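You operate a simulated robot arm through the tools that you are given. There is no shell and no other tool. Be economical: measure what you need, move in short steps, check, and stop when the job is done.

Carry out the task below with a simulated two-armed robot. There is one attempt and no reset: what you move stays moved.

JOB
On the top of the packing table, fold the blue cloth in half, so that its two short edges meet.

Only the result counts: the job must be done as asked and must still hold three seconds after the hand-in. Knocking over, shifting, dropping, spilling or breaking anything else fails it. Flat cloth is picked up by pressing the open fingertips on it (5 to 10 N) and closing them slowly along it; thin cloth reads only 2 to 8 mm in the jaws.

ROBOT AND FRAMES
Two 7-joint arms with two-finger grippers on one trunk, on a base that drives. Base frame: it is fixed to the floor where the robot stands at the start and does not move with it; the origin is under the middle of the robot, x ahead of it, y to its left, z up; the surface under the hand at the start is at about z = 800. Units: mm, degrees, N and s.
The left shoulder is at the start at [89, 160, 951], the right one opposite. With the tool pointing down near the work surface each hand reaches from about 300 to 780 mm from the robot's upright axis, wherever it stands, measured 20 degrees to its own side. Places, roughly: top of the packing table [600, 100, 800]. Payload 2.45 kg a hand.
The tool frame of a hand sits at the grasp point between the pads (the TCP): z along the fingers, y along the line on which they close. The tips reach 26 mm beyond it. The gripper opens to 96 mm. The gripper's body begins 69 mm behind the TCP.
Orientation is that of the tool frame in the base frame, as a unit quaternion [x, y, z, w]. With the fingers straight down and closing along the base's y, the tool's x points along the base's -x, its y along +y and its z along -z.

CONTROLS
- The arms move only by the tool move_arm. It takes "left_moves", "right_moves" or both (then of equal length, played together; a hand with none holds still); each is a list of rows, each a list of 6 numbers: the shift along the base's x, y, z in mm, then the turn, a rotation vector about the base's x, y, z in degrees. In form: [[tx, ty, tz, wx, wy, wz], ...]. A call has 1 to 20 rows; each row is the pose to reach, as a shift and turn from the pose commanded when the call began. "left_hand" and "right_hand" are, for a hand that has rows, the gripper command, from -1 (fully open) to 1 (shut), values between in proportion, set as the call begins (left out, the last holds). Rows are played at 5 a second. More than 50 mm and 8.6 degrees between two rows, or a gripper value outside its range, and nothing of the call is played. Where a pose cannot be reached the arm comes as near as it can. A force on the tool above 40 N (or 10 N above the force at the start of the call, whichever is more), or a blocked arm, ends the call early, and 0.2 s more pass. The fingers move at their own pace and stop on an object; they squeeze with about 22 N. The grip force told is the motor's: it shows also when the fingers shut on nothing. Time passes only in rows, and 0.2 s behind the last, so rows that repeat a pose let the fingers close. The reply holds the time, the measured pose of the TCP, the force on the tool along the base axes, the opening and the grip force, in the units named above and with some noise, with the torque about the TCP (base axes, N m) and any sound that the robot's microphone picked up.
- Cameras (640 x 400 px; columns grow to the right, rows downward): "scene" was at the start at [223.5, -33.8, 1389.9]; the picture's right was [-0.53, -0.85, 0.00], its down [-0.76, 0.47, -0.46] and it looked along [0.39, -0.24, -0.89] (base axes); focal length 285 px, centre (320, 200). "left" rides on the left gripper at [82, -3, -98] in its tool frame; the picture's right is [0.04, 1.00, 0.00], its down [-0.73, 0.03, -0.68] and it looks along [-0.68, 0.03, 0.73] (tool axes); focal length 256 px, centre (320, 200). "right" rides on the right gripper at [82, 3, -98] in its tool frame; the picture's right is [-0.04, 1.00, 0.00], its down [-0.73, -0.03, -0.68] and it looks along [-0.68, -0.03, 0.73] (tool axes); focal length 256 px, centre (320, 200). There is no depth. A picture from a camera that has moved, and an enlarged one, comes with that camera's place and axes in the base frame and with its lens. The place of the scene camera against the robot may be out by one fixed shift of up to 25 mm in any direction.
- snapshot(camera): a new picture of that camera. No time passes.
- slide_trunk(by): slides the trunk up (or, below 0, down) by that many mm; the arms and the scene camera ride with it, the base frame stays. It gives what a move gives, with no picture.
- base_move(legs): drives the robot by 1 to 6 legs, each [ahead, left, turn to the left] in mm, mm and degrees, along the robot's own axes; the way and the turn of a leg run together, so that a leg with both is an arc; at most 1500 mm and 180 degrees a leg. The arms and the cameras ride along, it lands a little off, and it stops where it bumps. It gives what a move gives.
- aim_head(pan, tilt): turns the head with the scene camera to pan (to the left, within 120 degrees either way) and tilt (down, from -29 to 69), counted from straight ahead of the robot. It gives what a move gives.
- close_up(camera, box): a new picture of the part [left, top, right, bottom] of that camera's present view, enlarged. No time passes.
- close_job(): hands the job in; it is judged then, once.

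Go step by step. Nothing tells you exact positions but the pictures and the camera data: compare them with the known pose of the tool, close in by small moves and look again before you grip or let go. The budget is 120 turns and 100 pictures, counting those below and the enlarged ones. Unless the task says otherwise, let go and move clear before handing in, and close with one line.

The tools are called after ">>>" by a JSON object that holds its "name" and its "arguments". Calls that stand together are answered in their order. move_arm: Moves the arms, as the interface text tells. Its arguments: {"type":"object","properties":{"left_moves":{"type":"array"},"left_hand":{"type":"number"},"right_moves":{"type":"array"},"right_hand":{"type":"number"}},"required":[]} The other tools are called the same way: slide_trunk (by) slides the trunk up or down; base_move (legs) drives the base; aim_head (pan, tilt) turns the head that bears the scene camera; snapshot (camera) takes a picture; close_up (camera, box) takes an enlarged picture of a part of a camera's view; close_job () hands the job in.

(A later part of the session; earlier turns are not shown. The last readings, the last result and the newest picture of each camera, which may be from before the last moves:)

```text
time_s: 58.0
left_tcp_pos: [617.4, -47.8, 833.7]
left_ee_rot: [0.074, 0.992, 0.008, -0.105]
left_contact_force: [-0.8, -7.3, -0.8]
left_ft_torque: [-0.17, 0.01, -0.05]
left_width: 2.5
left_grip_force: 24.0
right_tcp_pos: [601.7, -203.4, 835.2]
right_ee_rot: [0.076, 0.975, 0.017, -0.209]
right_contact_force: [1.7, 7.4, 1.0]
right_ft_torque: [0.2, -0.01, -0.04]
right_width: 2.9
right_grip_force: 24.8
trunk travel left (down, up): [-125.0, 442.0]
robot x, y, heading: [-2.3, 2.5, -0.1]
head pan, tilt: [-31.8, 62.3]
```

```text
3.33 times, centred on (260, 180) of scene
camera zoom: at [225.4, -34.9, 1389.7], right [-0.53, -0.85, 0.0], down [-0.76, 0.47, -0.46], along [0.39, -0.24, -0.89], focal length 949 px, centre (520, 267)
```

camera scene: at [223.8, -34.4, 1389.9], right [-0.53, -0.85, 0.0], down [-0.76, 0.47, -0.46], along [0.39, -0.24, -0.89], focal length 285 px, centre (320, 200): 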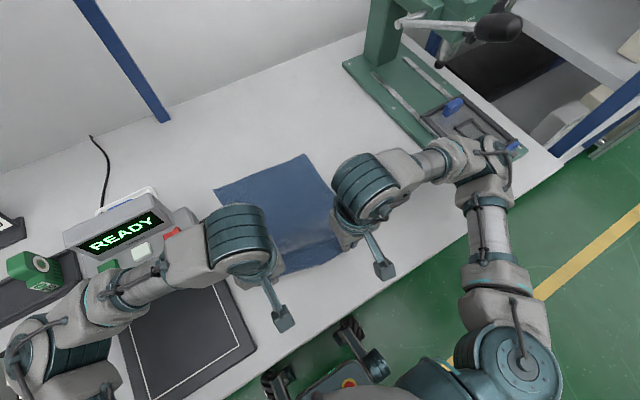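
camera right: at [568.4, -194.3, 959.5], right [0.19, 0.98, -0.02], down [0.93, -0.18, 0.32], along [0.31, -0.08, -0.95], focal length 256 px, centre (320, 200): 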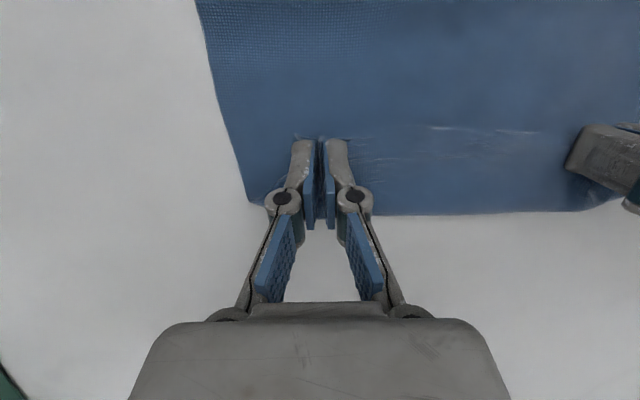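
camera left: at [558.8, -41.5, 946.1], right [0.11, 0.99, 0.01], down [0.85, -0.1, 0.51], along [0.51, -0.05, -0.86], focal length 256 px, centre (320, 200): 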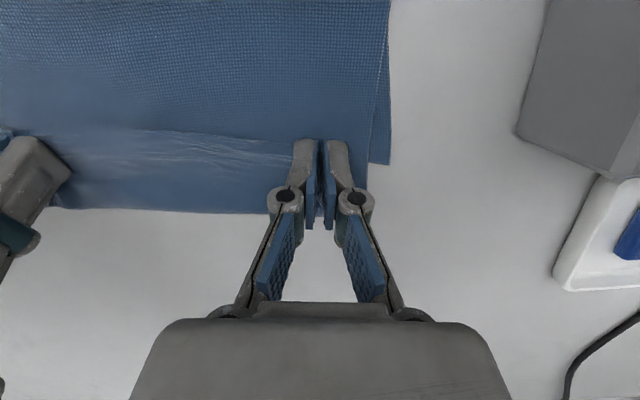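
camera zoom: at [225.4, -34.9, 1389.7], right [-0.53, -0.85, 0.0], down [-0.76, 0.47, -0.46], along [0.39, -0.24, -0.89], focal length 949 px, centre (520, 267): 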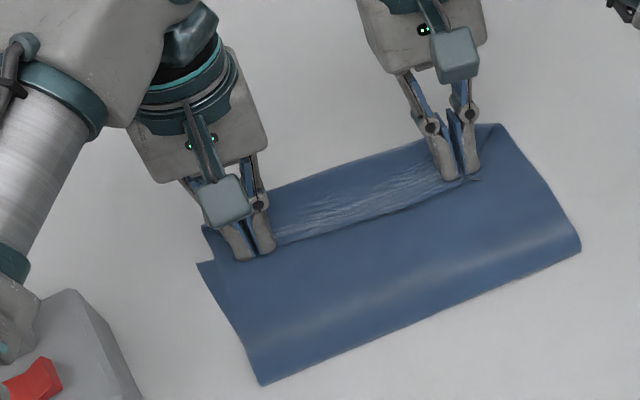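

The crease ended up too far forward: about 110 mm of bottom layer instead of 157. Both grips are still good, so I'll lay the edge back to the near side and refold with a lower, looser arc.

>>> {"name": "move_arm", "arguments": {"left_moves": [[-8, 1, 25, -0.2, -1, 0], [-20, 2, 50, -0.4, -2, 0], [-34, 3, 70, -0.6, -4, 1], [-50, 5, 85, -0.8, -5, 1], [-66, 6, 95, -1, -6, 1], [-83, 8, 105, -1.2, -8, 2], [-100, 9, 110, -1.4, -9, 2], [-117, 11, 112, -1.6, -10, 2], [-134, 12, 112, -1.9, -12, 2], [-151, 14, 110, -1.9, -12, 3], [-168, 15, 105, -1.9, -12, 3], [-185, 17, 98, -1.9, -12, 3], [-202, 18, 88, -1.9, -12, 4], [-219, 20, 76, -1.9, -12, 4], [-236, 21, 62, -1.9, -12, 4], [-253, 23, 46, -1.9, -12, 4], [-270, 24, 28, -1.9, -12, 4], [-285, 25, 10, -1.9, -12, 4], [-292, 25, 0, -1.9, -12, 4], [-292, 25, 0, -1.9, -12, 4]], "right_moves": [[-8, 1, 25, -0.4, -2.4, 0], [-19, 2, 50, -0.8, -5, 0], [-32, 3, 70, -1.2, -7.5, 1], [-47, 4, 85, -1.6, -10, 1], [-62, 6, 95, -2, -12.5, 1], [-78, 7, 105, -2.4, -15, 2], [-94, 8, 110, -2.8, -17.5, 2], [-110, 10, 112, -3.2, -20, 2], [-126, 11, 112, -3.5, -22, 2], [-143, 12, 110, -3.7, -24, 3], [-159, 14, 105, -3.7, -24, 3], [-175, 15, 98, -3.7, -24, 3], [-191, 16, 88, -3.7, -24, 4], [-207, 18, 76, -3.7, -24, 4], [-223, 19, 62, -3.7, -24, 4], [-239, 20, 46, -3.7, -24, 4], [-255, 21, 28, -3.7, -24, 4], [-270, 22, 10, -3.7, -24, 4], [-276, 23, 0, -3.7, -24, 4], [-276, 23, 0, -3.7, -24, 4]]}}

>>> {"name": "snapshot", "arguments": {"camera": "right"}}

>>> {"name": "snapshot", "arguments": {"camera": "left"}}

>>> {"name": "snapshot", "arguments": {"camera": "scene"}}

```text
time_s: 62.2
left_tcp_pos: [325.7, -21.1, 833.8]
left_ee_rot: [0.041, 0.999, -0.004, 0.002]
left_contact_force: [-0.2, -8.5, 0.3]
left_ft_torque: [-0.26, 0.0, -0.11]
left_width: 2.4
left_grip_force: 22.7
right_tcp_pos: [324.7, -178.8, 835.3]
right_ee_rot: [0.043, 0.999, -0.008, -0.001]
right_contact_force: [1.1, 8.1, 0.2]
right_ft_torque: [0.22, 0.0, 0.06]
right_width: 1.9
right_grip_force: 21.4
trunk travel left (down, up): [-125.0, 442.0]
robot x, y, heading: [-1.7, -4.2, 0.1]
head pan, tilt: [-31.8, 62.3]
```

```text
38 pictures are left
camera right: at [245.5, -167.5, 935.0], right [0.13, 0.99, -0.02], down [0.73, -0.08, 0.68], along [0.67, -0.1, -0.73], focal length 256 px, centre (320, 200)
```

right: 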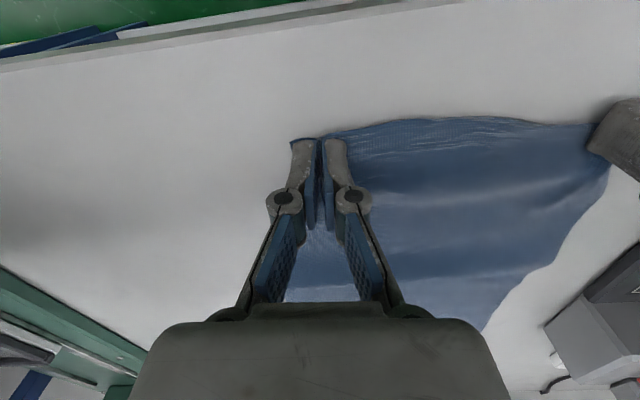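

```text
37 pictures are left
camera left: at [242.4, -16.5, 930.4], right [0.04, 1.0, -0.01], down [0.73, -0.02, 0.68], along [0.68, -0.03, -0.73], focal length 256 px, centre (320, 200)
```

left: 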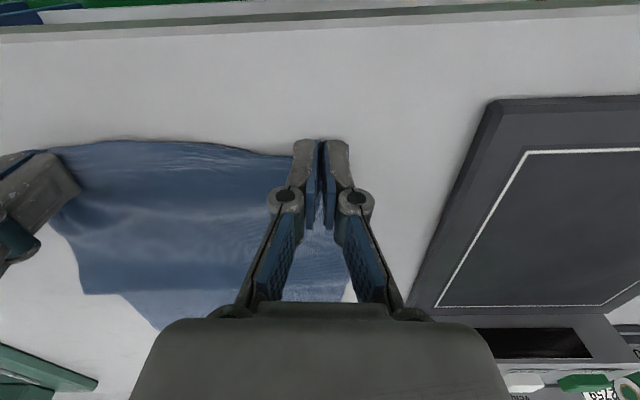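

```text
36 pictures are left
camera scene: at [223.4, -34.6, 1390.0], right [-0.53, -0.85, 0.0], down [-0.76, 0.47, -0.46], along [0.39, -0.24, -0.89], focal length 285 px, centre (320, 200)
```

scene: 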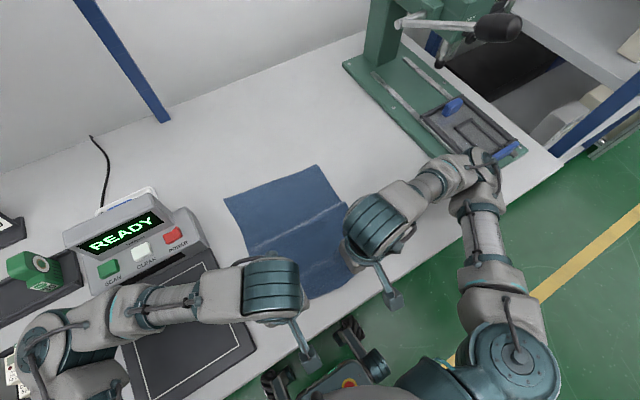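

The cloth still has slack on the right, and the right hand is at its near limit. I'll back the base up about 40 mm so both hands draw the cloth flat and straight.

>>> {"name": "base_move", "arguments": {"legs": [[-40, 0, 0]]}}

>>> {"name": "snapshot", "arguments": {"camera": "left"}}

>>> {"name": "snapshot", "arguments": {"camera": "scene"}}

```text
time_s: 63.1
left_tcp_pos: [284.6, -22.2, 833.1]
left_ee_rot: [0.04, 0.999, -0.004, 0.002]
left_contact_force: [-1.2, -8.3, 1.1]
left_ft_torque: [-0.21, -0.06, -0.05]
left_width: 1.9
left_grip_force: 22.1
right_tcp_pos: [284.3, -178.0, 834.9]
right_ee_rot: [0.045, 0.999, -0.008, -0.001]
right_contact_force: [-0.1, 8.6, -0.6]
right_ft_torque: [0.22, -0.02, 0.07]
right_width: 2.5
right_grip_force: 20.6
trunk travel left (down, up): [-125.0, 442.0]
robot x, y, heading: [-38.7, -1.6, -0.2]
head pan, tilt: [-31.8, 62.3]
```

```text
35 pictures are left
camera left: at [201.9, -16.7, 930.7], right [0.04, 1.0, -0.01], down [0.73, -0.02, 0.68], along [0.68, -0.03, -0.73], focal length 256 px, centre (320, 200)
```

left: 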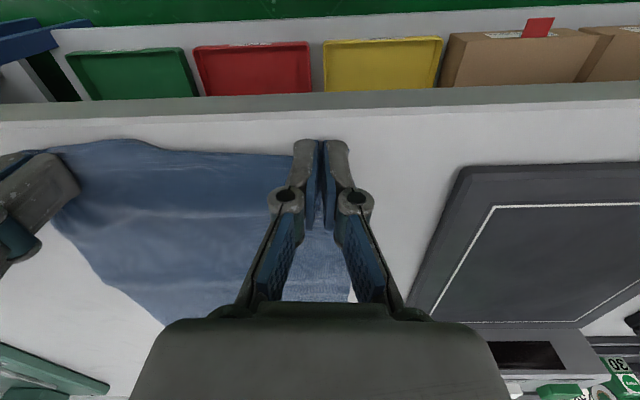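

```text
34 pictures are left
camera scene: at [182.8, -34.8, 1390.1], right [-0.53, -0.85, 0.0], down [-0.75, 0.47, -0.46], along [0.39, -0.24, -0.89], focal length 285 px, centre (320, 200)
```

scene: 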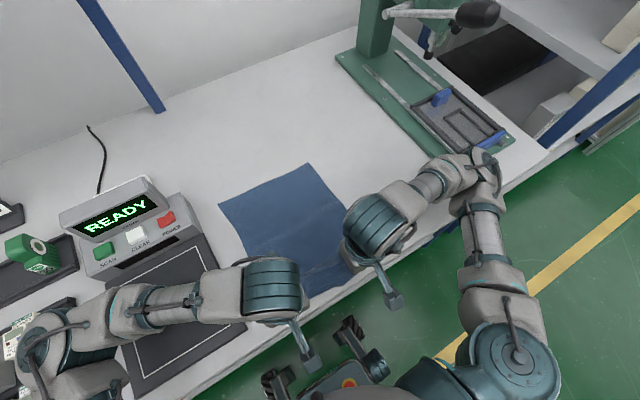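

The cloth is flat and square now: far corners are about (580, 0) and (567, -231), and the hands are on the near edge at x≈284. I'll refold with a lower, looser arc, tilting the wrists near the end.

>>> {"name": "move_arm", "arguments": {"left_moves": [[8, -3, 10, 0, 0, 0], [22, -4, 25, 0, 0, 0], [37, -5, 40, 0, 0, 0], [52, -6, 54, 0, 0, 0], [67, -6, 66, 0, 0, 0], [82, -7, 76, 0, 0, 0], [97, -8, 83, 0, 0, 0], [112, -9, 88, 0, 0, 0], [128, -9, 90, 0, 0, 0], [144, -10, 90, 0, 0, 0], [160, -11, 88, 0, 0, 0], [177, -12, 84, 0.2, 2, 0], [194, -13, 78, 0.4, 4, 0], [211, -14, 70, 0.6, 6, 0], [228, -15, 61, 0.8, 8, 0], [245, -16, 51, 0.9, 10, 0], [262, -16, 41, 1, 12, 0], [278, -17, 32, 1.2, 14, 0], [291, -17, 25, 1.2, 14, 0], [291, -17, 25, 1.2, 14, 0]], "right_moves": [[8, 2, 10, 0, 0, 0], [22, 1, 25, 0, 0, 0], [36, 0, 40, 0, 0, 0], [51, -1, 54, 0, 0, 0], [66, -1, 66, 0, 0, 0], [81, -2, 76, 0, 0, 0], [95, -3, 83, 0, 0, 0], [110, -4, 88, 0, 0, 0], [125, -5, 90, 0, 0, 0], [140, -6, 90, 0, 0, 0], [156, -7, 88, 0.2, 2.5, 0], [173, -8, 84, 0.4, 5, 0], [190, -9, 78, 0.7, 7.5, 0], [207, -10, 70, 0.9, 10, 0], [224, -11, 61, 1.1, 12.5, 0], [241, -12, 51, 1.3, 15, 0], [258, -12, 41, 1.5, 17.5, 0], [274, -13, 32, 1.7, 20, 0], [287, -13, 25, 1.7, 20, 0], [287, -13, 25, 1.7, 20, 0]]}}

>>> {"name": "snapshot", "arguments": {"camera": "left"}}

>>> {"name": "snapshot", "arguments": {"camera": "right"}}

>>> {"name": "close_up", "arguments": {"camera": "scene", "box": [190, 120, 350, 280]}}

```text
time_s: 67.3
left_tcp_pos: [573.5, -38.5, 859.7]
left_ee_rot: [0.039, 0.992, 0.003, -0.118]
left_contact_force: [-0.2, 0.6, 1.4]
left_ft_torque: [0.0, 0.0, -0.03]
left_width: 1.0
left_grip_force: 20.4
right_tcp_pos: [570.2, -191.9, 863.8]
right_ee_rot: [0.043, 0.984, -0.001, -0.173]
right_contact_force: [0.0, 1.1, 0.9]
right_ft_torque: [0.06, 0.02, 0.0]
right_width: 2.8
right_grip_force: 21.3
trunk travel left (down, up): [-125.0, 442.0]
robot x, y, heading: [-40.8, 1.2, -0.1]
head pan, tilt: [-31.8, 62.3]
```

```text
33 pictures are left
camera left: at [517.1, -35.7, 974.6], right [0.04, 1.0, 0.0], down [0.87, -0.04, 0.49], along [0.49, -0.02, -0.87], focal length 256 px, centre (320, 200)
```

left: 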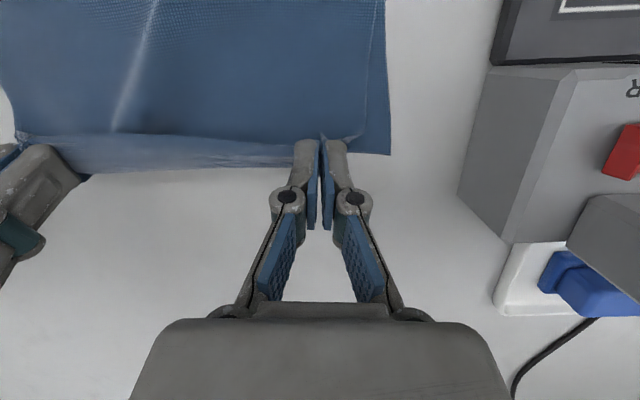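

```text
32 pictures are left
camera right: at [528.5, -183.1, 983.6], right [0.12, 0.99, -0.03], down [0.92, -0.1, 0.39], along [0.38, -0.07, -0.92], focal length 256 px, centre (320, 200)
```

right: 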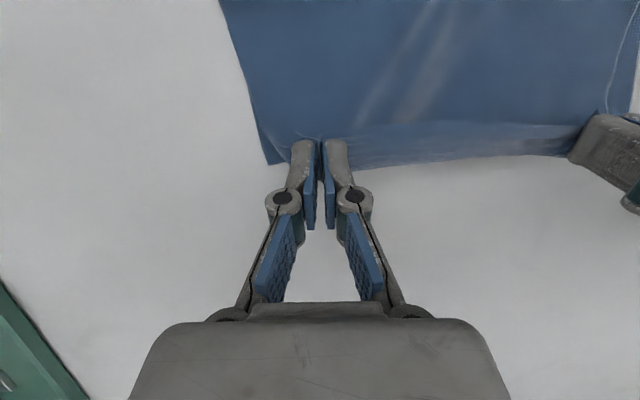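

```text
2.50 times, centred on (270, 200) of scene
camera zoom: at [186.1, -34.8, 1389.7], right [-0.53, -0.85, 0.0], down [-0.76, 0.47, -0.46], along [0.39, -0.24, -0.89], focal length 712 px, centre (445, 200)
```

zoom: 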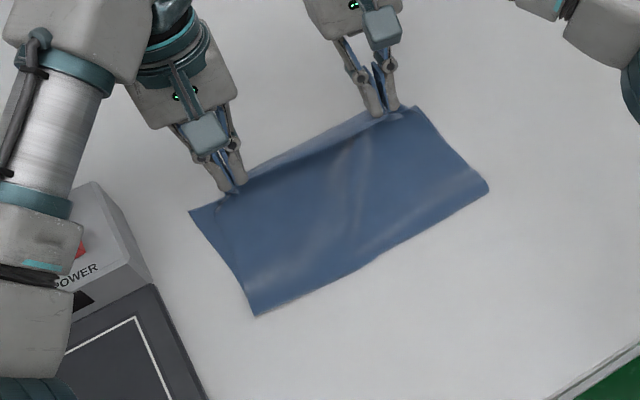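

This fold looks square. The upper bulge sits just about on the far edge, so I'll move back slightly, lower, and tilt more, so the short edge strip can fall forward into place on release.

>>> {"name": "move_arm", "arguments": {"left_moves": [[-3, 2, -5, 0.4, 4, 0], [-6, 3, -12, 0.7, 8, 0], [-9, 4, -19, 1, 12, 0], [-11, 5, -25, 1.4, 16, 0], [-11, 5, -25, 1.4, 16, 0]], "right_moves": [[-3, 2, -6, 0.3, 4, 0], [-6, 3, -14, 0.6, 7, 0], [-9, 4, -22, 0.9, 10.5, 0], [-12, 5, -30, 1.2, 14, 0], [-12, 5, -30, 1.2, 14, 0]]}}

>>> {"name": "snapshot", "arguments": {"camera": "left"}}

>>> {"name": "snapshot", "arguments": {"camera": "right"}}

```text
time_s: 68.5
left_tcp_pos: [553.7, -33.2, 838.1]
left_ee_rot: [0.037, 0.971, 0.008, -0.238]
left_contact_force: [0.7, 0.1, 0.4]
left_ft_torque: [0.03, -0.02, 0.0]
left_width: 1.2
left_grip_force: 20.1
left hand out of reach, approached as far as the arm can: row 3, 4, 5
right_tcp_pos: [558.8, -185.7, 832.9]
right_ee_rot: [0.04, 0.955, 0.004, -0.293]
right_contact_force: [-1.7, 0.6, -1.9]
right_ft_torque: [-0.01, -0.04, 0.01]
right_width: 3.0
right_grip_force: 19.4
trunk travel left (down, up): [-125.0, 442.0]
robot x, y, heading: [-42.1, -0.6, 0.1]
head pan, tilt: [-31.8, 62.3]
```

```text
30 pictures are left
camera left: at [526.2, -33.4, 963.7], right [0.04, 1.0, 0.02], down [0.96, -0.05, 0.26], along [0.26, 0.01, -0.96], focal length 256 px, centre (320, 200)
```

left: 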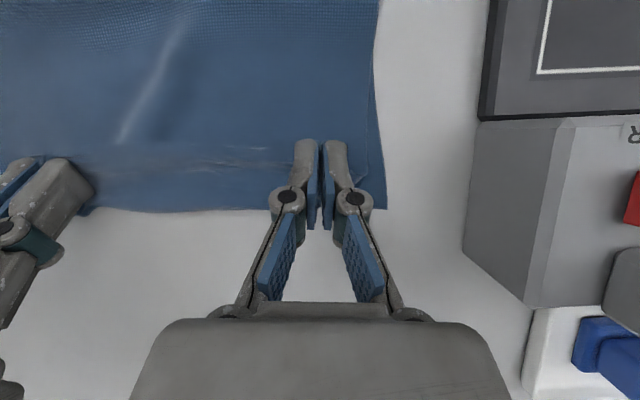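

```text
29 pictures are left
camera right: at [547.3, -180.9, 960.0], right [0.11, 0.99, -0.04], down [0.98, -0.11, 0.15], along [0.15, -0.05, -0.99], focal length 256 px, centre (320, 200)
```

right: 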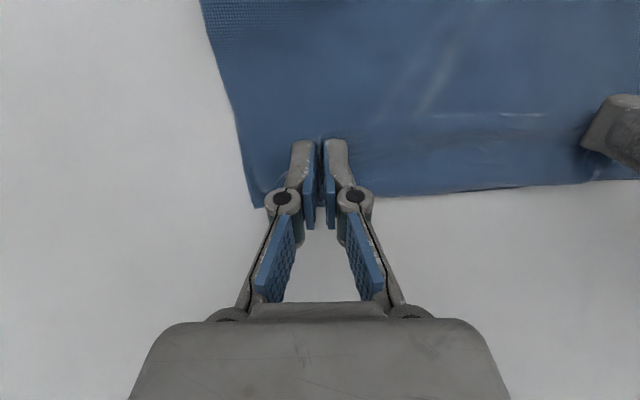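

Now I'll open both grippers and withdraw straight back along the fingers.

>>> {"name": "move_arm", "arguments": {"left_moves": [[0, 0, 0, 0, 0, 0], [0, 0, 0, 0, 0, 0], [3, 0, 6, 0, 0, 0], [5, 0, 18, 0, -3, 0], [0, 0, 40, 0, -8, 0], [-10, 0, 70, -1, -16, 0], [-30, 20, 100, -1.5, -22, 0], [-50, 40, 120, -2, -28, 0]], "right_moves": [[0, 0, 0, 0, 0, 0], [0, 0, 0, 0, 0, 0], [3, 0, 6, 0, 0, 0], [6, 0, 18, 0, -3, 0], [0, 0, 40, 0, -8, 0], [-10, 0, 70, -1, -16, 0], [-30, -20, 100, -2, -24, 0], [-50, -40, 120, -3, -32, 0]], "left_hand": 0.55, "right_hand": 0.55}}

>>> {"name": "snapshot", "arguments": {"camera": "right"}}

>>> {"name": "close_up", "arguments": {"camera": "scene", "box": [200, 120, 360, 260]}}

>>> {"name": "snapshot", "arguments": {"camera": "left"}}

```text
time_s: 70.3
left_tcp_pos: [498.2, 7.2, 959.2]
left_ee_rot: [0.039, 0.999, 0.0, -0.013]
left_contact_force: [0.0, -0.9, 0.8]
left_ft_torque: [-0.03, -0.04, 0.05]
left_width: 21.4
left_grip_force: 0.0
left hand out of reach, approached as far as the arm can: row 3, 4
right_tcp_pos: [505.6, -226.3, 953.3]
right_ee_rot: [0.046, 0.999, -0.01, -0.014]
right_contact_force: [-1.0, 0.3, 0.4]
right_ft_torque: [0.01, -0.01, 0.01]
right_width: 21.2
right_grip_force: 0.0
trunk travel left (down, up): [-125.0, 442.0]
robot x, y, heading: [-41.5, -3.4, 0.4]
head pan, tilt: [-31.8, 62.3]
```

```text
28 pictures are left
camera right: at [428.8, -215.0, 1054.8], right [0.13, 0.99, -0.02], down [0.75, -0.08, 0.66], along [0.65, -0.1, -0.75], focal length 256 px, centre (320, 200)
```

right: 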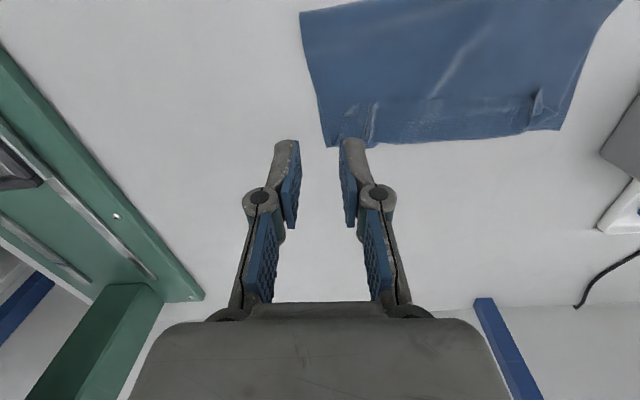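

```text
2.86 times, centred on (280, 190) of scene
camera zoom: at [182.7, -33.9, 1390.4], right [-0.53, -0.85, 0.0], down [-0.75, 0.47, -0.46], along [0.39, -0.24, -0.89], focal length 813 px, centre (434, 229)
```

zoom: 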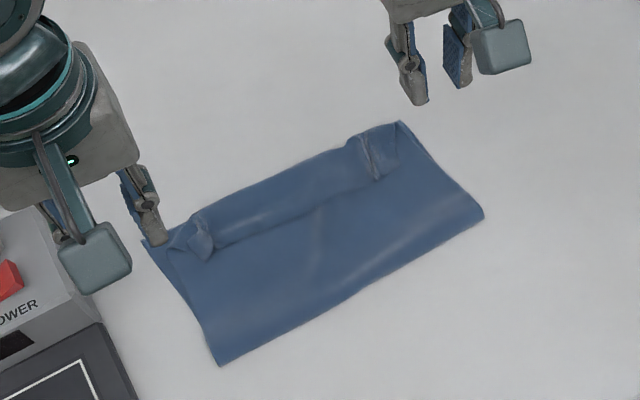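

```text
26 pictures are left
camera left: at [419.5, 11.2, 1059.6], right [0.04, 1.0, 0.0], down [0.75, -0.03, 0.66], along [0.66, -0.02, -0.75], focal length 256 px, centre (320, 200)
```

left: 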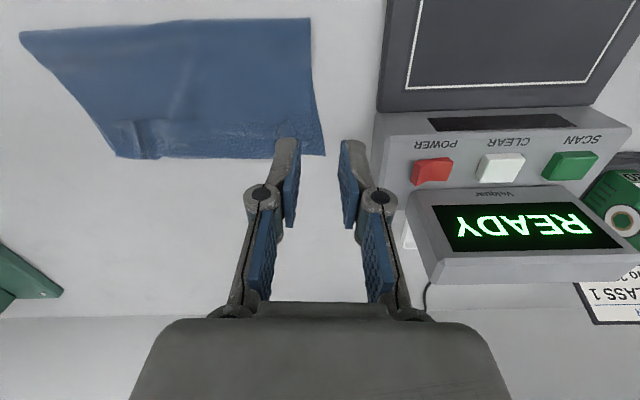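

The edge settled turned back on top of the fold (edge at x≈530), and the crease at x≈447 is still about 25 mm too far forward. I'll regrip the edge at the two standing ridges with forward-tilted fingers, then relay it with a lower arc.

>>> {"name": "move_arm", "arguments": {"left_moves": [[5, -7, -15, -0.5, -6, 0], [10, -14, -30, -1, -12, 0], [15, -21, -45, -1.5, -18, 0], [20, -28, -60, -2, -24, 0], [25, -34, -75, -2.5, -30, 0], [28, -37, -89, -3, -34.9, 0], [28, -37, -89, -3, -34.9, 0]], "right_moves": [[4, 8, -14, -0.5, -6, 0], [8, 17, -28, -1, -12, 0], [12, 26, -42, -1.5, -18, 0], [15, 34, -56, -2, -24, 0], [18, 42, -70, -2.5, -30, 0], [20, 50, -83, -3, -34.9, 0], [20, 50, -83, -3, -34.9, 0]]}}

>>> {"name": "snapshot", "arguments": {"camera": "left"}}

>>> {"name": "snapshot", "arguments": {"camera": "right"}}

```text
time_s: 71.9
left_tcp_pos: [527.0, -29.8, 868.5]
left_ee_rot: [0.036, 0.957, -0.013, 0.288]
left_contact_force: [0.6, 0.0, 1.2]
left_ft_torque: [0.01, -0.01, -0.02]
left_width: 21.6
left_grip_force: 0.0
right_tcp_pos: [527.0, -176.2, 869.8]
right_ee_rot: [0.046, 0.957, -0.02, 0.287]
right_contact_force: [0.0, 0.0, -0.8]
right_ft_torque: [0.01, 0.02, 0.01]
right_width: 21.8
right_grip_force: 0.2
trunk travel left (down, up): [-125.0, 442.0]
robot x, y, heading: [-35.6, -1.6, 0.1]
head pan, tilt: [-31.8, 62.3]
```

```text
25 pictures are left
camera left: at [405.3, -21.9, 905.8], right [0.05, 1.0, -0.03], down [0.24, 0.01, 0.97], along [0.97, -0.05, -0.24], focal length 256 px, centre (320, 200)
```

left: 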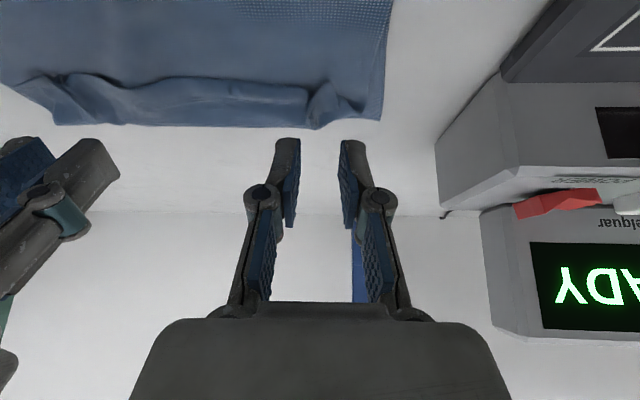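

```text
24 pictures are left
camera right: at [406.5, -160.8, 907.2], right [0.13, 0.99, 0.01], down [0.24, -0.04, 0.97], along [0.96, -0.13, -0.24], focal length 256 px, centre (320, 200)
```

right: 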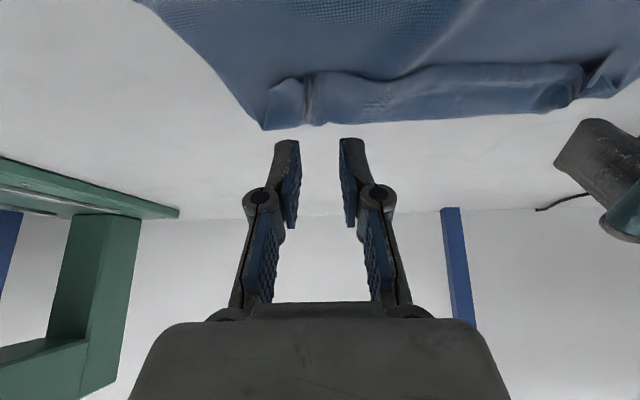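

Both ridges are clearly visible at y≈-28 and y≈-182, with the edge near x≈520. I'll lower around them until light contact.

>>> {"name": "move_arm", "arguments": {"left_moves": [[-4, 2, -10, 0, 0, 0], [-4, 2, -20, 0, 0, 0], [-4, 2, -28, 0, 0, 0], [-4, 2, -33, 0, 0, 0], [-4, 2, -35, 0, 0, 0], [-4, 2, -35, 0, 0, 0]], "right_moves": [[-7, -5, -10, 0, 0, 0], [-7, -5, -20, 0, 0, 0], [-7, -5, -28, 0, 0, 0], [-7, -5, -33, 0, 0, 0], [-7, -5, -36, 0, 0, 0], [-7, -5, -36, 0, 0, 0]], "left_hand": 0.5, "right_hand": 0.5}}

>>> {"name": "snapshot", "arguments": {"camera": "left"}}

>>> {"name": "snapshot", "arguments": {"camera": "right"}}

```text
time_s: 73.3
left_tcp_pos: [524.8, -27.6, 834.7]
left_ee_rot: [0.037, 0.957, -0.014, 0.287]
left_contact_force: [0.4, 0.2, -0.8]
left_ft_torque: [0.01, -0.03, -0.03]
left_width: 24.1
left_grip_force: 0.0
right_tcp_pos: [519.8, -181.4, 834.1]
right_ee_rot: [0.047, 0.957, -0.021, 0.285]
right_contact_force: [-1.1, 0.1, -0.2]
right_ft_torque: [-0.01, -0.01, 0.02]
right_width: 23.9
right_grip_force: 0.0
trunk travel left (down, up): [-125.0, 442.0]
robot x, y, heading: [-41.5, -1.9, 0.0]
head pan, tilt: [-31.8, 62.3]
```

```text
23 pictures are left
camera left: at [402.0, -19.5, 871.2], right [0.05, 1.0, -0.03], down [0.24, 0.01, 0.97], along [0.97, -0.05, -0.24], focal length 256 px, centre (320, 200)
```

left: 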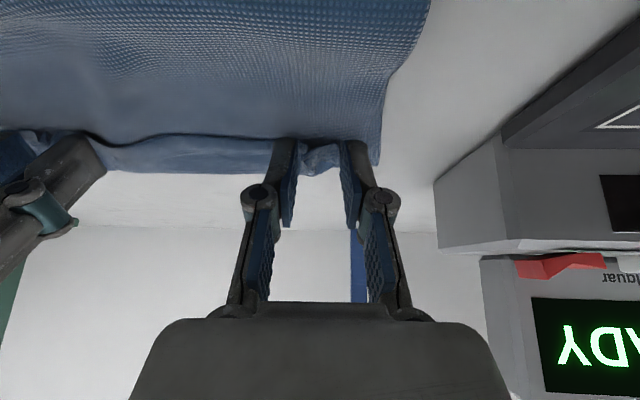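

```text
22 pictures are left
camera right: at [400.0, -165.8, 871.8], right [0.13, 0.99, 0.01], down [0.24, -0.04, 0.97], along [0.96, -0.13, -0.24], focal length 256 px, centre (320, 200)
```

right: 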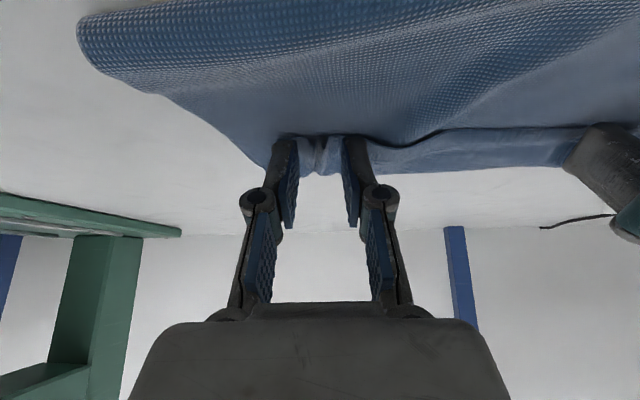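

The ridges are framed between both finger pairs. I'll lower a touch more and close on them.

>>> {"name": "move_arm", "arguments": {"left_moves": [[0, 0, -1.5, 0, 0, 0], [0, 0, -2.5, 0, 0, 0], [0, 0, -3, 0, 0, 0]], "right_moves": [[0, 0, -1.5, 0, 0, 0], [0, 0, -2.5, 0, 0, 0], [0, 0, -3, 0, 0, 0]]}}

>>> {"name": "move_arm", "arguments": {"left_moves": [[0, 0, 0, 0, 0, 0], [0, 0, 0, 0, 0, 0]], "right_moves": [[0, 0, 0, 0, 0, 0], [0, 0, 0, 0, 0, 0]], "left_hand": 0.75, "right_hand": 0.75}}

>>> {"name": "move_arm", "arguments": {"left_moves": [[0, 0, 0, 0, 0, 0], [0, 0, 0, 0, 0, 0], [0, 0, 0, 0, 0, 0]], "right_moves": [[0, 0, 0, 0, 0, 0], [0, 0, 0, 0, 0, 0], [0, 0, 0, 0, 0, 0]], "left_hand": 1, "right_hand": 1}}

```text
time_s: 74.1
left_tcp_pos: [524.8, -27.4, 831.4]
left_ee_rot: [0.037, 0.957, -0.013, 0.287]
left_contact_force: [0.5, -0.4, -0.2]
left_ft_torque: [-0.03, -0.02, -0.01]
left_width: 23.9
left_grip_force: 0.1
right_tcp_pos: [520.4, -180.2, 830.4]
right_ee_rot: [0.047, 0.957, -0.021, 0.284]
right_contact_force: [0.1, 0.3, 1.0]
right_ft_torque: [0.02, -0.02, 0.0]
right_width: 24.3
right_grip_force: 0.1
trunk travel left (down, up): [-125.0, 442.0]
robot x, y, heading: [-40.8, 1.9, -0.2]
head pan, tilt: [-31.8, 62.3]
```

```text
time_s: 74.7
left_tcp_pos: [524.4, -26.6, 830.5]
left_ee_rot: [0.038, 0.957, -0.013, 0.287]
left_contact_force: [0.9, 0.1, 0.2]
left_ft_torque: [0.0, 0.0, 0.02]
left_width: 12.1
left_grip_force: 0.0
right_tcp_pos: [519.8, -181.8, 829.5]
right_ee_rot: [0.047, 0.957, -0.021, 0.285]
right_contact_force: [-0.1, 0.5, 0.7]
right_ft_torque: [0.02, 0.02, 0.01]
right_width: 11.8
right_grip_force: 0.0
trunk travel left (down, up): [-125.0, 442.0]
robot x, y, heading: [-36.6, -2.5, 0.1]
head pan, tilt: [-31.8, 62.3]
```

```text
time_s: 75.5
left_tcp_pos: [525.1, -26.4, 831.4]
left_ee_rot: [0.038, 0.957, -0.013, 0.287]
left_contact_force: [1.1, -0.3, -0.4]
left_ft_torque: [0.0, 0.0, 0.02]
left_width: 0.1
left_grip_force: 21.5
right_tcp_pos: [520.7, -180.8, 829.6]
right_ee_rot: [0.046, 0.957, -0.021, 0.285]
right_contact_force: [0.0, 0.0, 0.6]
right_ft_torque: [-0.01, 0.0, 0.01]
right_width: 2.8
right_grip_force: 25.8
trunk travel left (down, up): [-125.0, 442.0]
robot x, y, heading: [-36.6, 0.7, 0.3]
head pan, tilt: [-31.8, 62.3]
```

The right grip caught (2.8 mm) and the left missed. I'll reopen the left, go slightly lower and deeper, and close again.

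>>> {"name": "move_arm", "arguments": {"left_moves": [[0, 0, 3, 0, 0, 0], [0, 0, 3, 0, 0, 0], [4, -1, 0, 0, 0, 0], [4, -1, -2, 0, 0, 0], [4, -1, -3, 0, 0, 0], [4, -1, -3, 0, 0, 0]], "left_hand": 0.45}}

>>> {"name": "snapshot", "arguments": {"camera": "left"}}

```text
time_s: 76.9
left_tcp_pos: [527.6, -27.8, 830.0]
left_ee_rot: [0.038, 0.956, -0.013, 0.29]
left_contact_force: [0.6, 0.1, 10.3]
left_ft_torque: [0.13, -0.08, 0.02]
left_width: 26.5
left_grip_force: 0.1
right_tcp_pos: [519.4, -182.0, 830.7]
right_ee_rot: [0.046, 0.957, -0.02, 0.286]
right_contact_force: [-1.2, -0.2, 0.5]
right_ft_torque: [-0.04, -0.02, -0.01]
right_width: 2.0
right_grip_force: 24.8
trunk travel left (down, up): [-125.0, 442.0]
robot x, y, heading: [-37.5, -1.2, -0.1]
head pan, tilt: [-31.8, 62.3]
```

```text
21 pictures are left
camera left: at [405.7, -20.3, 866.4], right [0.05, 1.0, -0.03], down [0.24, 0.02, 0.97], along [0.97, -0.05, -0.24], focal length 256 px, centre (320, 200)
```

left: 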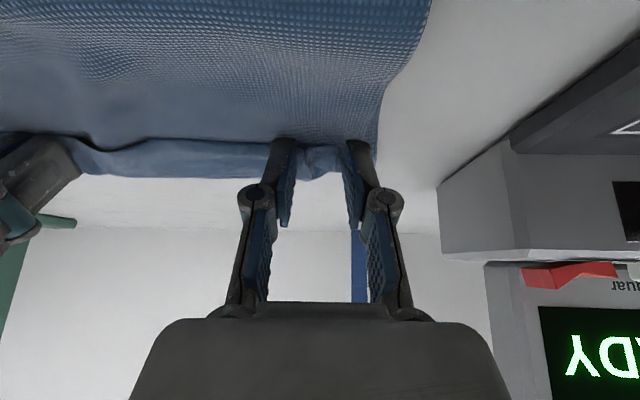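

>>> {"name": "move_arm", "arguments": {"left_moves": [[0, 0, 0, 0, 0, 0], [0, 0, 0, 0, 0, 0]], "left_hand": 0.6}}

>>> {"name": "move_arm", "arguments": {"left_moves": [[0, 0, 0, 0, 0, 0], [0, 0, 0, 0, 0, 0]], "left_hand": 0.75}}

>>> {"name": "move_arm", "arguments": {"left_moves": [[0, 0, 0, 0, 0, 0], [0, 0, 0, 0, 0, 0]], "left_hand": 0.88}}

>>> {"name": "move_arm", "arguments": {"left_moves": [[0, 0, 0, 0, 0, 0], [0, 0, 0, 0, 0, 0], [0, 0, 0, 0, 0, 0]], "left_hand": 1}}

```text
time_s: 77.5
left_tcp_pos: [527.4, -27.8, 829.3]
left_ee_rot: [0.038, 0.957, -0.014, 0.288]
left_contact_force: [1.1, -0.5, 13.5]
left_ft_torque: [0.03, -0.08, -0.01]
left_width: 19.4
left_grip_force: 0.0
right_tcp_pos: [520.1, -181.5, 830.9]
right_ee_rot: [0.046, 0.957, -0.02, 0.285]
right_contact_force: [-0.6, -0.4, 0.2]
right_ft_torque: [0.01, 0.02, 0.0]
right_width: 1.1
right_grip_force: 19.2
trunk travel left (down, up): [-125.0, 442.0]
robot x, y, heading: [-41.2, 1.3, -0.3]
head pan, tilt: [-31.8, 62.3]
```

```text
time_s: 78.1
left_tcp_pos: [526.0, -27.0, 829.4]
left_ee_rot: [0.037, 0.957, -0.013, 0.288]
left_contact_force: [1.0, -0.3, 12.6]
left_ft_torque: [0.0, -0.09, 0.03]
left_width: 12.1
left_grip_force: 0.1
right_tcp_pos: [520.1, -180.8, 832.0]
right_ee_rot: [0.046, 0.957, -0.02, 0.286]
right_contact_force: [0.0, -0.1, -0.2]
right_ft_torque: [-0.03, 0.0, 0.01]
right_width: 2.9
right_grip_force: 20.8
trunk travel left (down, up): [-125.0, 442.0]
robot x, y, heading: [-37.2, -2.2, 0.0]
head pan, tilt: [-31.8, 62.3]
```

```text
time_s: 78.7
left_tcp_pos: [527.2, -27.1, 829.6]
left_ee_rot: [0.037, 0.957, -0.013, 0.288]
left_contact_force: [0.6, 0.7, 15.7]
left_ft_torque: [0.09, -0.05, 0.02]
left_width: 4.4
left_grip_force: 0.1
right_tcp_pos: [519.9, -180.4, 831.2]
right_ee_rot: [0.047, 0.957, -0.021, 0.285]
right_contact_force: [0.0, 1.3, -0.9]
right_ft_torque: [0.0, 0.0, -0.01]
right_width: 1.7
right_grip_force: 24.1
trunk travel left (down, up): [-125.0, 442.0]
robot x, y, heading: [-41.5, -0.8, 0.2]
head pan, tilt: [-31.8, 62.3]
```

```text
time_s: 79.5
left_tcp_pos: [526.9, -28.0, 830.0]
left_ee_rot: [0.038, 0.957, -0.014, 0.288]
left_contact_force: [-0.9, 1.2, 14.9]
left_ft_torque: [0.06, -0.06, -0.02]
left_width: 2.9
left_grip_force: 22.0
right_tcp_pos: [520.1, -181.0, 831.0]
right_ee_rot: [0.046, 0.957, -0.02, 0.285]
right_contact_force: [0.3, 0.5, 0.7]
right_ft_torque: [-0.02, -0.02, -0.02]
right_width: 1.6
right_grip_force: 19.9
trunk travel left (down, up): [-125.0, 442.0]
robot x, y, heading: [-39.2, -0.9, -0.2]
head pan, tilt: [-31.8, 62.3]
```

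Both hands hold the edge again. I'll carry it back to the near side with the wrists upright, to lay the cloth flat once more.

>>> {"name": "move_arm", "arguments": {"left_moves": [[-4, 0, 15, 0.3, 4, 0], [-14, 0, 35, 0.6, 8, 0], [-28, 0, 54, 1, 13, 0], [-43, 1, 70, 1.5, 18, 0], [-58, 1, 80, 2, 23, 0], [-73, 1, 86, 2.4, 28, 0], [-89, 2, 90, 2.7, 32, 0], [-105, 2, 90, 3, 34.9, 0], [-121, 2, 88, 3, 34.9, 0], [-137, 3, 84, 3, 34.9, 0], [-153, 3, 78, 3, 34.9, 0], [-169, 3, 70, 3, 34.9, 0], [-185, 3, 60, 3, 34.9, 0], [-201, 4, 48, 3, 34.9, 0], [-217, 4, 34, 3, 34.9, 0], [-231, 4, 18, 3, 34.9, 0], [-241, 4, 5, 3, 34.9, 0], [-241, 4, 5, 3, 34.9, 0]], "right_moves": [[-4, 0, 15, 0.3, 4, 0], [-14, 0, 35, 0.6, 8, 0], [-28, 0, 54, 1, 13, 0], [-43, 0, 70, 1.5, 18, 0], [-58, 0, 80, 2, 23, 0], [-73, 0, 86, 2.4, 28, 0], [-89, 0, 90, 2.7, 32, 0], [-105, 0, 90, 3, 34.9, 0], [-120, 0, 88, 3, 34.9, 0], [-136, 0, 84, 3, 34.9, 0], [-152, 0, 78, 3, 34.9, 0], [-168, 0, 70, 3, 34.9, 0], [-183, 0, 60, 3, 34.9, 0], [-198, 1, 48, 3, 34.9, 0], [-213, 1, 34, 3, 34.9, 0], [-226, 1, 18, 3, 34.9, 0], [-236, 1, 5, 3, 34.9, 0], [-236, 1, 5, 3, 34.9, 0]]}}

>>> {"name": "snapshot", "arguments": {"camera": "left"}}

>>> {"name": "close_up", "arguments": {"camera": "scene", "box": [190, 140, 390, 310]}}

```text
time_s: 83.3
left_tcp_pos: [285.6, -23.2, 833.4]
left_ee_rot: [0.04, 0.999, 0.0, -0.014]
left_contact_force: [0.2, -0.9, 1.2]
left_ft_torque: [-0.02, 0.03, 0.01]
left_width: 2.8
left_grip_force: 20.3
right_tcp_pos: [283.3, -179.8, 835.8]
right_ee_rot: [0.045, 0.999, -0.008, -0.016]
right_contact_force: [0.9, 0.0, -0.6]
right_ft_torque: [0.0, 0.0, 0.03]
right_width: 2.6
right_grip_force: 23.6
trunk travel left (down, up): [-125.0, 442.0]
robot x, y, heading: [-36.8, 3.5, 0.2]
head pan, tilt: [-31.8, 62.3]
```

```text
20 pictures are left
camera left: at [207.7, -20.2, 934.1], right [0.04, 1.0, 0.0], down [0.75, -0.03, 0.66], along [0.66, -0.02, -0.75], focal length 256 px, centre (320, 200)
```

left: 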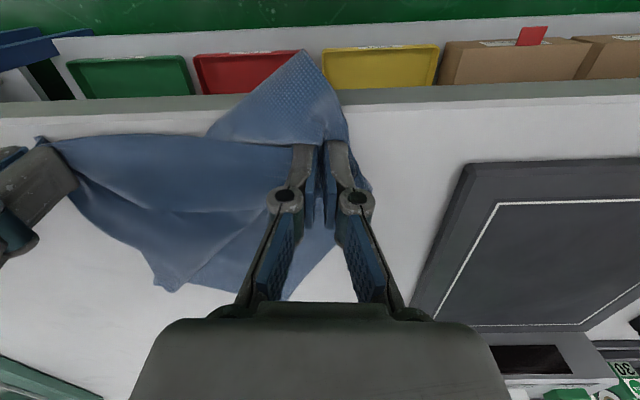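

```text
2.35 times, centred on (290, 225) of scene
camera zoom: at [184.1, -34.4, 1390.0], right [-0.53, -0.85, 0.0], down [-0.76, 0.47, -0.46], along [0.39, -0.24, -0.89], focal length 670 px, centre (391, 141)
```

zoom: 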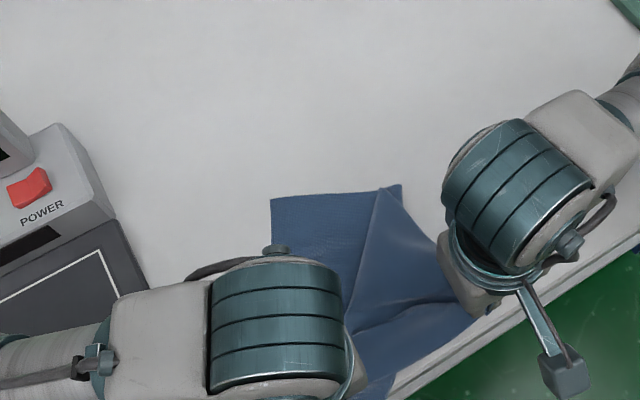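

The left hand caught more than one layer and has dragged the far-left corner along. I'll reverse the motion with the left hand higher, so that corner hangs and can be laid forward again, then release it.

>>> {"name": "move_arm", "arguments": {"left_moves": [[0, 0, 20, 0, 0, 0], [5, 0, 40, 0, 0, 0], [15, 0, 60, 0, 0, 0], [30, 0, 78, 0, 0, 0], [48, 0, 90, 0, 0, 0], [66, 0, 98, 0, 0, 0], [84, 0, 102, 0, 0, 0], [102, 0, 102, 0, 0, 0], [120, 0, 102, 0, 0, 0], [138, 0, 102, 0, 0, 0], [156, 0, 102, 0, 0, 0], [174, 0, 102, 0, 0, 0], [192, 0, 102, 0, 0, 0], [210, 0, 102, 0, 0, 0], [228, 0, 102, 0, 0, 0], [246, 0, 102, 0, 0, 0], [264, 0, 98, 0, 0, 0], [272, 0, 80, 0, 0, 0], [264, 0, 60, 0, 0, 0], [264, 0, 60, 0, 0, 0]], "right_moves": [[0, 0, 10, 0, 0, 0], [5, 0, 25, 0, 0, 0], [15, 0, 40, 0, 0, 0], [30, 0, 55, 0, 0, 0], [46, 0, 66, 0, 0, 0], [62, 0, 75, 0, 0, 0], [78, 0, 82, 0, 0, 0], [95, 0, 86, 0, 0, 0], [112, 0, 88, 0, 0, 0], [129, 0, 88, 0, 0, 0], [146, 0, 86, 0, 0, 0], [163, 0, 82, 0, 0, 0], [180, 0, 76, 0, 0, 0], [197, 0, 68, 0, 0, 0], [212, 0, 60, 0, 0, 0], [226, 0, 50, 0, 0, 0], [236, 0, 42, 0, 0, 0], [240, 0, 36, 0, 0, 0], [240, 0, 30, 0, 0, 0], [240, 0, 30, 0, 0, 0]]}}

>>> {"name": "snapshot", "arguments": {"camera": "left"}}

>>> {"name": "close_up", "arguments": {"camera": "scene", "box": [190, 120, 370, 280]}}

```text
time_s: 87.5
left_tcp_pos: [551.8, -23.8, 893.7]
left_ee_rot: [0.038, 0.999, 0.001, -0.015]
left_contact_force: [-1.6, -3.8, -0.5]
left_ft_torque: [-0.06, 0.02, 0.05]
left_width: 3.2
left_grip_force: 23.6
right_tcp_pos: [523.7, -179.8, 865.5]
right_ee_rot: [0.045, 0.999, -0.009, -0.016]
right_contact_force: [-0.2, 3.2, -0.5]
right_ft_torque: [0.11, -0.01, -0.02]
right_width: 1.8
right_grip_force: 22.1
trunk travel left (down, up): [-125.0, 442.0]
robot x, y, heading: [-38.2, -3.1, 0.1]
head pan, tilt: [-31.8, 62.3]
```

```text
18 pictures are left
camera left: at [472.2, -19.5, 993.7], right [0.04, 1.0, 0.0], down [0.75, -0.03, 0.66], along [0.66, -0.02, -0.75], focal length 256 px, centre (320, 200)
```

left: 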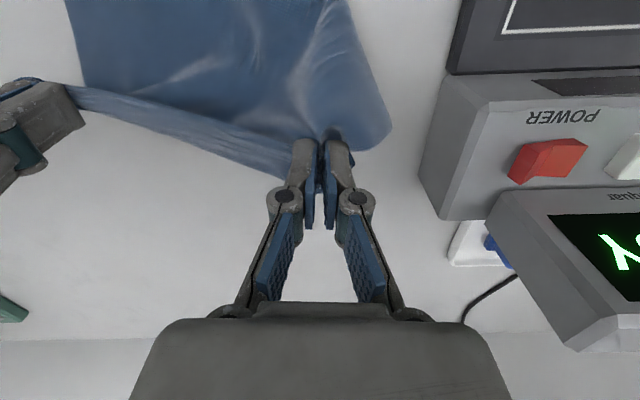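

```text
2.50 times, centred on (280, 200) of scene
camera zoom: at [185.9, -34.3, 1389.7], right [-0.53, -0.85, 0.0], down [-0.76, 0.47, -0.46], along [0.39, -0.24, -0.89], focal length 712 px, centre (420, 200)
```

zoom: 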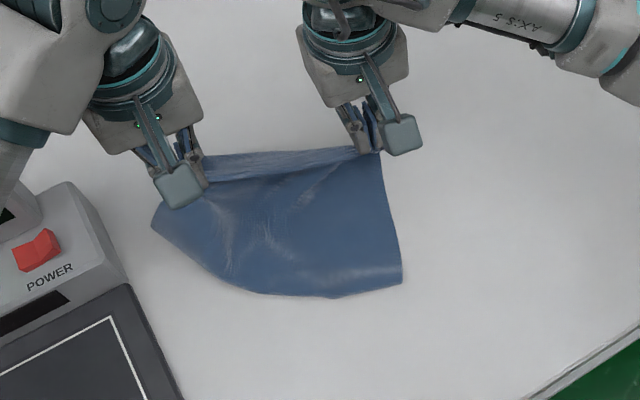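

I'll lower and release the left hand here, then use the right hand alone to draw its corner back and reveal the cloth's state.

>>> {"name": "move_arm", "arguments": {"left_moves": [[-5, 0, -15, 0, 0, 0], [-10, 0, -30, 0, 0, 0], [-14, 0, -45, 0, 0, 0], [-14, 0, -45, 0, 0, 0]]}}

>>> {"name": "move_arm", "arguments": {"left_moves": [[0, 0, 0, 0, 0, 0], [0, 0, 2, 0, 0, 0], [0, 0, 15, 0, 0, 0], [0, 0, 40, 0, 0, 0], [0, 10, 70, 0, 0, 0], [-10, 40, 100, 0, 0, 0], [-20, 70, 120, 0, 0, 0], [-20, 90, 125, 0, 0, 0]], "left_hand": 0.3}}

>>> {"name": "move_arm", "arguments": {"right_moves": [[-8, 0, 15, 0, 0, 0], [-20, 0, 30, 0, 0, 0], [-35, 0, 44, 0, 0, 0], [-52, 0, 54, 0, 0, 0], [-70, 0, 60, 0, 0, 0], [-88, 0, 62, 0, 0, 0], [-106, 0, 60, 0, 0, 0], [-124, -1, 55, 0, 0, 0], [-142, -2, 48, 0, 0, 0], [-160, -3, 40, 0, 0, 0], [-178, -4, 30, 0, 0, 0], [-196, -5, 18, 0, 0, 0], [-212, -6, 5, 0, 0, 0], [-226, -7, -10, 0, 0, 0], [-238, -8, -28, 0, 0, 0], [-238, -8, -28, 0, 0, 0]]}}

>>> {"name": "snapshot", "arguments": {"camera": "left"}}

>>> {"name": "close_up", "arguments": {"camera": "scene", "box": [190, 130, 390, 310]}}

```text
time_s: 88.5
left_tcp_pos: [536.5, -23.0, 848.7]
left_ee_rot: [0.038, 0.999, 0.001, -0.014]
left_contact_force: [0.5, -0.7, -1.0]
left_ft_torque: [-0.01, 0.01, 0.01]
left_width: 3.2
left_grip_force: 23.5
right_tcp_pos: [524.2, -178.7, 864.5]
right_ee_rot: [0.045, 0.999, -0.009, -0.016]
right_contact_force: [0.0, 0.6, 0.1]
right_ft_torque: [-0.01, 0.0, 0.04]
right_width: 1.7
right_grip_force: 20.5
trunk travel left (down, up): [-125.0, 442.0]
robot x, y, heading: [-42.6, 2.0, 0.1]
head pan, tilt: [-31.8, 62.3]
```

```text
time_s: 90.3
left_tcp_pos: [518.2, 67.1, 974.8]
left_ee_rot: [0.039, 0.999, 0.0, -0.015]
left_contact_force: [-0.8, -0.3, 1.1]
left_ft_torque: [-0.01, 0.02, 0.01]
left_width: 33.5
left_grip_force: 0.0
right_tcp_pos: [523.8, -180.0, 866.4]
right_ee_rot: [0.045, 0.999, -0.01, -0.018]
right_contact_force: [-0.2, 0.5, 0.0]
right_ft_torque: [-0.03, -0.02, 0.01]
right_width: 2.4
right_grip_force: 19.8
trunk travel left (down, up): [-125.0, 442.0]
robot x, y, heading: [-39.9, -0.4, -0.0]
head pan, tilt: [-31.8, 62.3]
```

```text
time_s: 93.7
left_tcp_pos: [516.5, 64.6, 974.6]
left_ee_rot: [0.04, 0.999, 0.001, -0.014]
left_contact_force: [0.4, 0.3, 0.9]
left_ft_torque: [0.0, 0.01, 0.04]
left_width: 33.4
left_grip_force: 0.0
right_tcp_pos: [285.7, -188.4, 836.5]
right_ee_rot: [0.045, 0.999, -0.009, -0.016]
right_contact_force: [0.1, -0.6, -1.0]
right_ft_torque: [0.02, 0.01, 0.03]
right_width: 2.8
right_grip_force: 26.5
trunk travel left (down, up): [-125.0, 442.0]
robot x, y, heading: [-38.2, -1.7, -0.0]
head pan, tilt: [-31.8, 62.3]
```

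```text
16 pictures are left
camera left: at [438.5, 69.5, 1074.9], right [0.04, 1.0, 0.0], down [0.75, -0.03, 0.66], along [0.66, -0.02, -0.75], focal length 256 px, centre (320, 200)
```

left: 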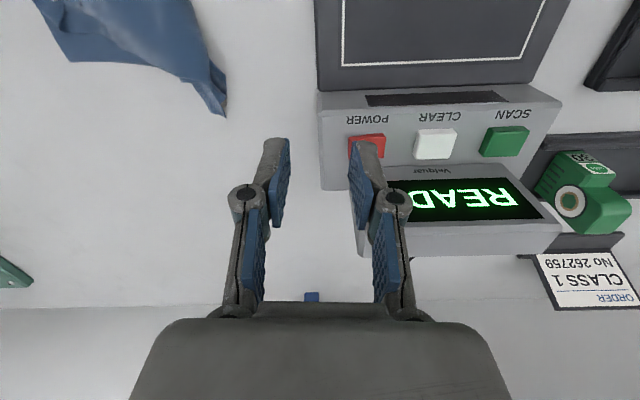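

```text
2.22 times, centred on (290, 220) of scene
camera zoom: at [184.8, -33.9, 1389.8], right [-0.53, -0.85, 0.0], down [-0.76, 0.47, -0.46], along [0.39, -0.24, -0.89], focal length 632 px, centre (387, 156)
```

zoom: 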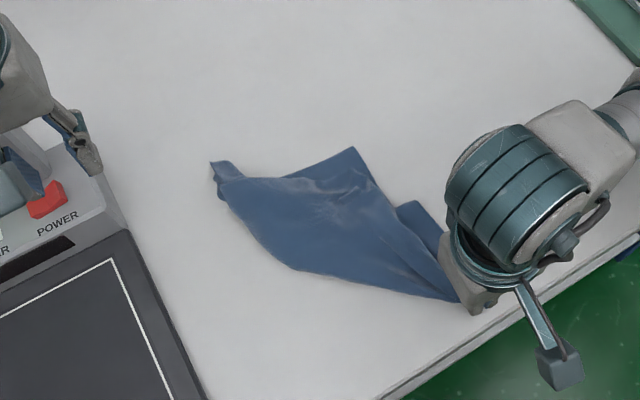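

I need a clear view, so I'll release the right hand too and pull it aside.

>>> {"name": "move_arm", "arguments": {"right_moves": [[0, 0, 0, 0, 0, 0], [0, 0, 2, 0, 0, 0], [0, 0, 20, 0, 0, 0], [0, 0, 50, 0, 0, 0], [10, -20, 85, 0, 0, 0], [20, -50, 120, 0, 0, 0], [30, -85, 150, 0, 0, 0], [40, -120, 170, 0, 0, 0]], "right_hand": 0.2, "left_moves": [[0, 0, 0, 0, 0, 0], [0, 0, 0, 0, 0, 0], [-10, 0, 10, 0, 0, 0], [-25, 5, 20, 0, 0, 0], [-40, 10, 30, 0, 0, 0], [-55, 15, 40, 0, 0, 0], [-70, 20, 50, 0, 0, 0], [-70, 30, 50, 0, 0, 0]]}}

>>> {"name": "close_up", "arguments": {"camera": "scene", "box": [220, 150, 380, 270]}}

```text
time_s: 95.5
left_tcp_pos: [446.6, 96.0, 1023.5]
left_ee_rot: [0.038, 0.999, 0.0, -0.014]
left_contact_force: [-0.5, -0.6, -1.0]
left_ft_torque: [-0.01, 0.04, 0.01]
left_width: 33.7
left_grip_force: 0.1
right_tcp_pos: [326.3, -309.5, 1007.6]
right_ee_rot: [0.045, 0.999, -0.01, -0.017]
right_contact_force: [0.4, 0.6, -0.4]
right_ft_torque: [0.04, 0.02, -0.01]
right_width: 38.5
right_grip_force: 0.1
trunk travel left (down, up): [-125.0, 442.0]
robot x, y, heading: [-37.3, -0.0, 0.1]
head pan, tilt: [-31.8, 62.3]
```

```text
3.33 times, centred on (300, 210) of scene
camera zoom: at [183.4, -34.8, 1390.0], right [-0.53, -0.85, 0.0], down [-0.76, 0.47, -0.46], along [0.39, -0.24, -0.89], focal length 949 px, centre (387, 167)
```

zoom: 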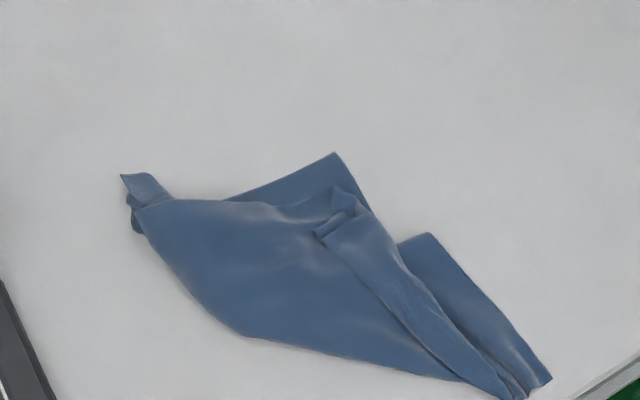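

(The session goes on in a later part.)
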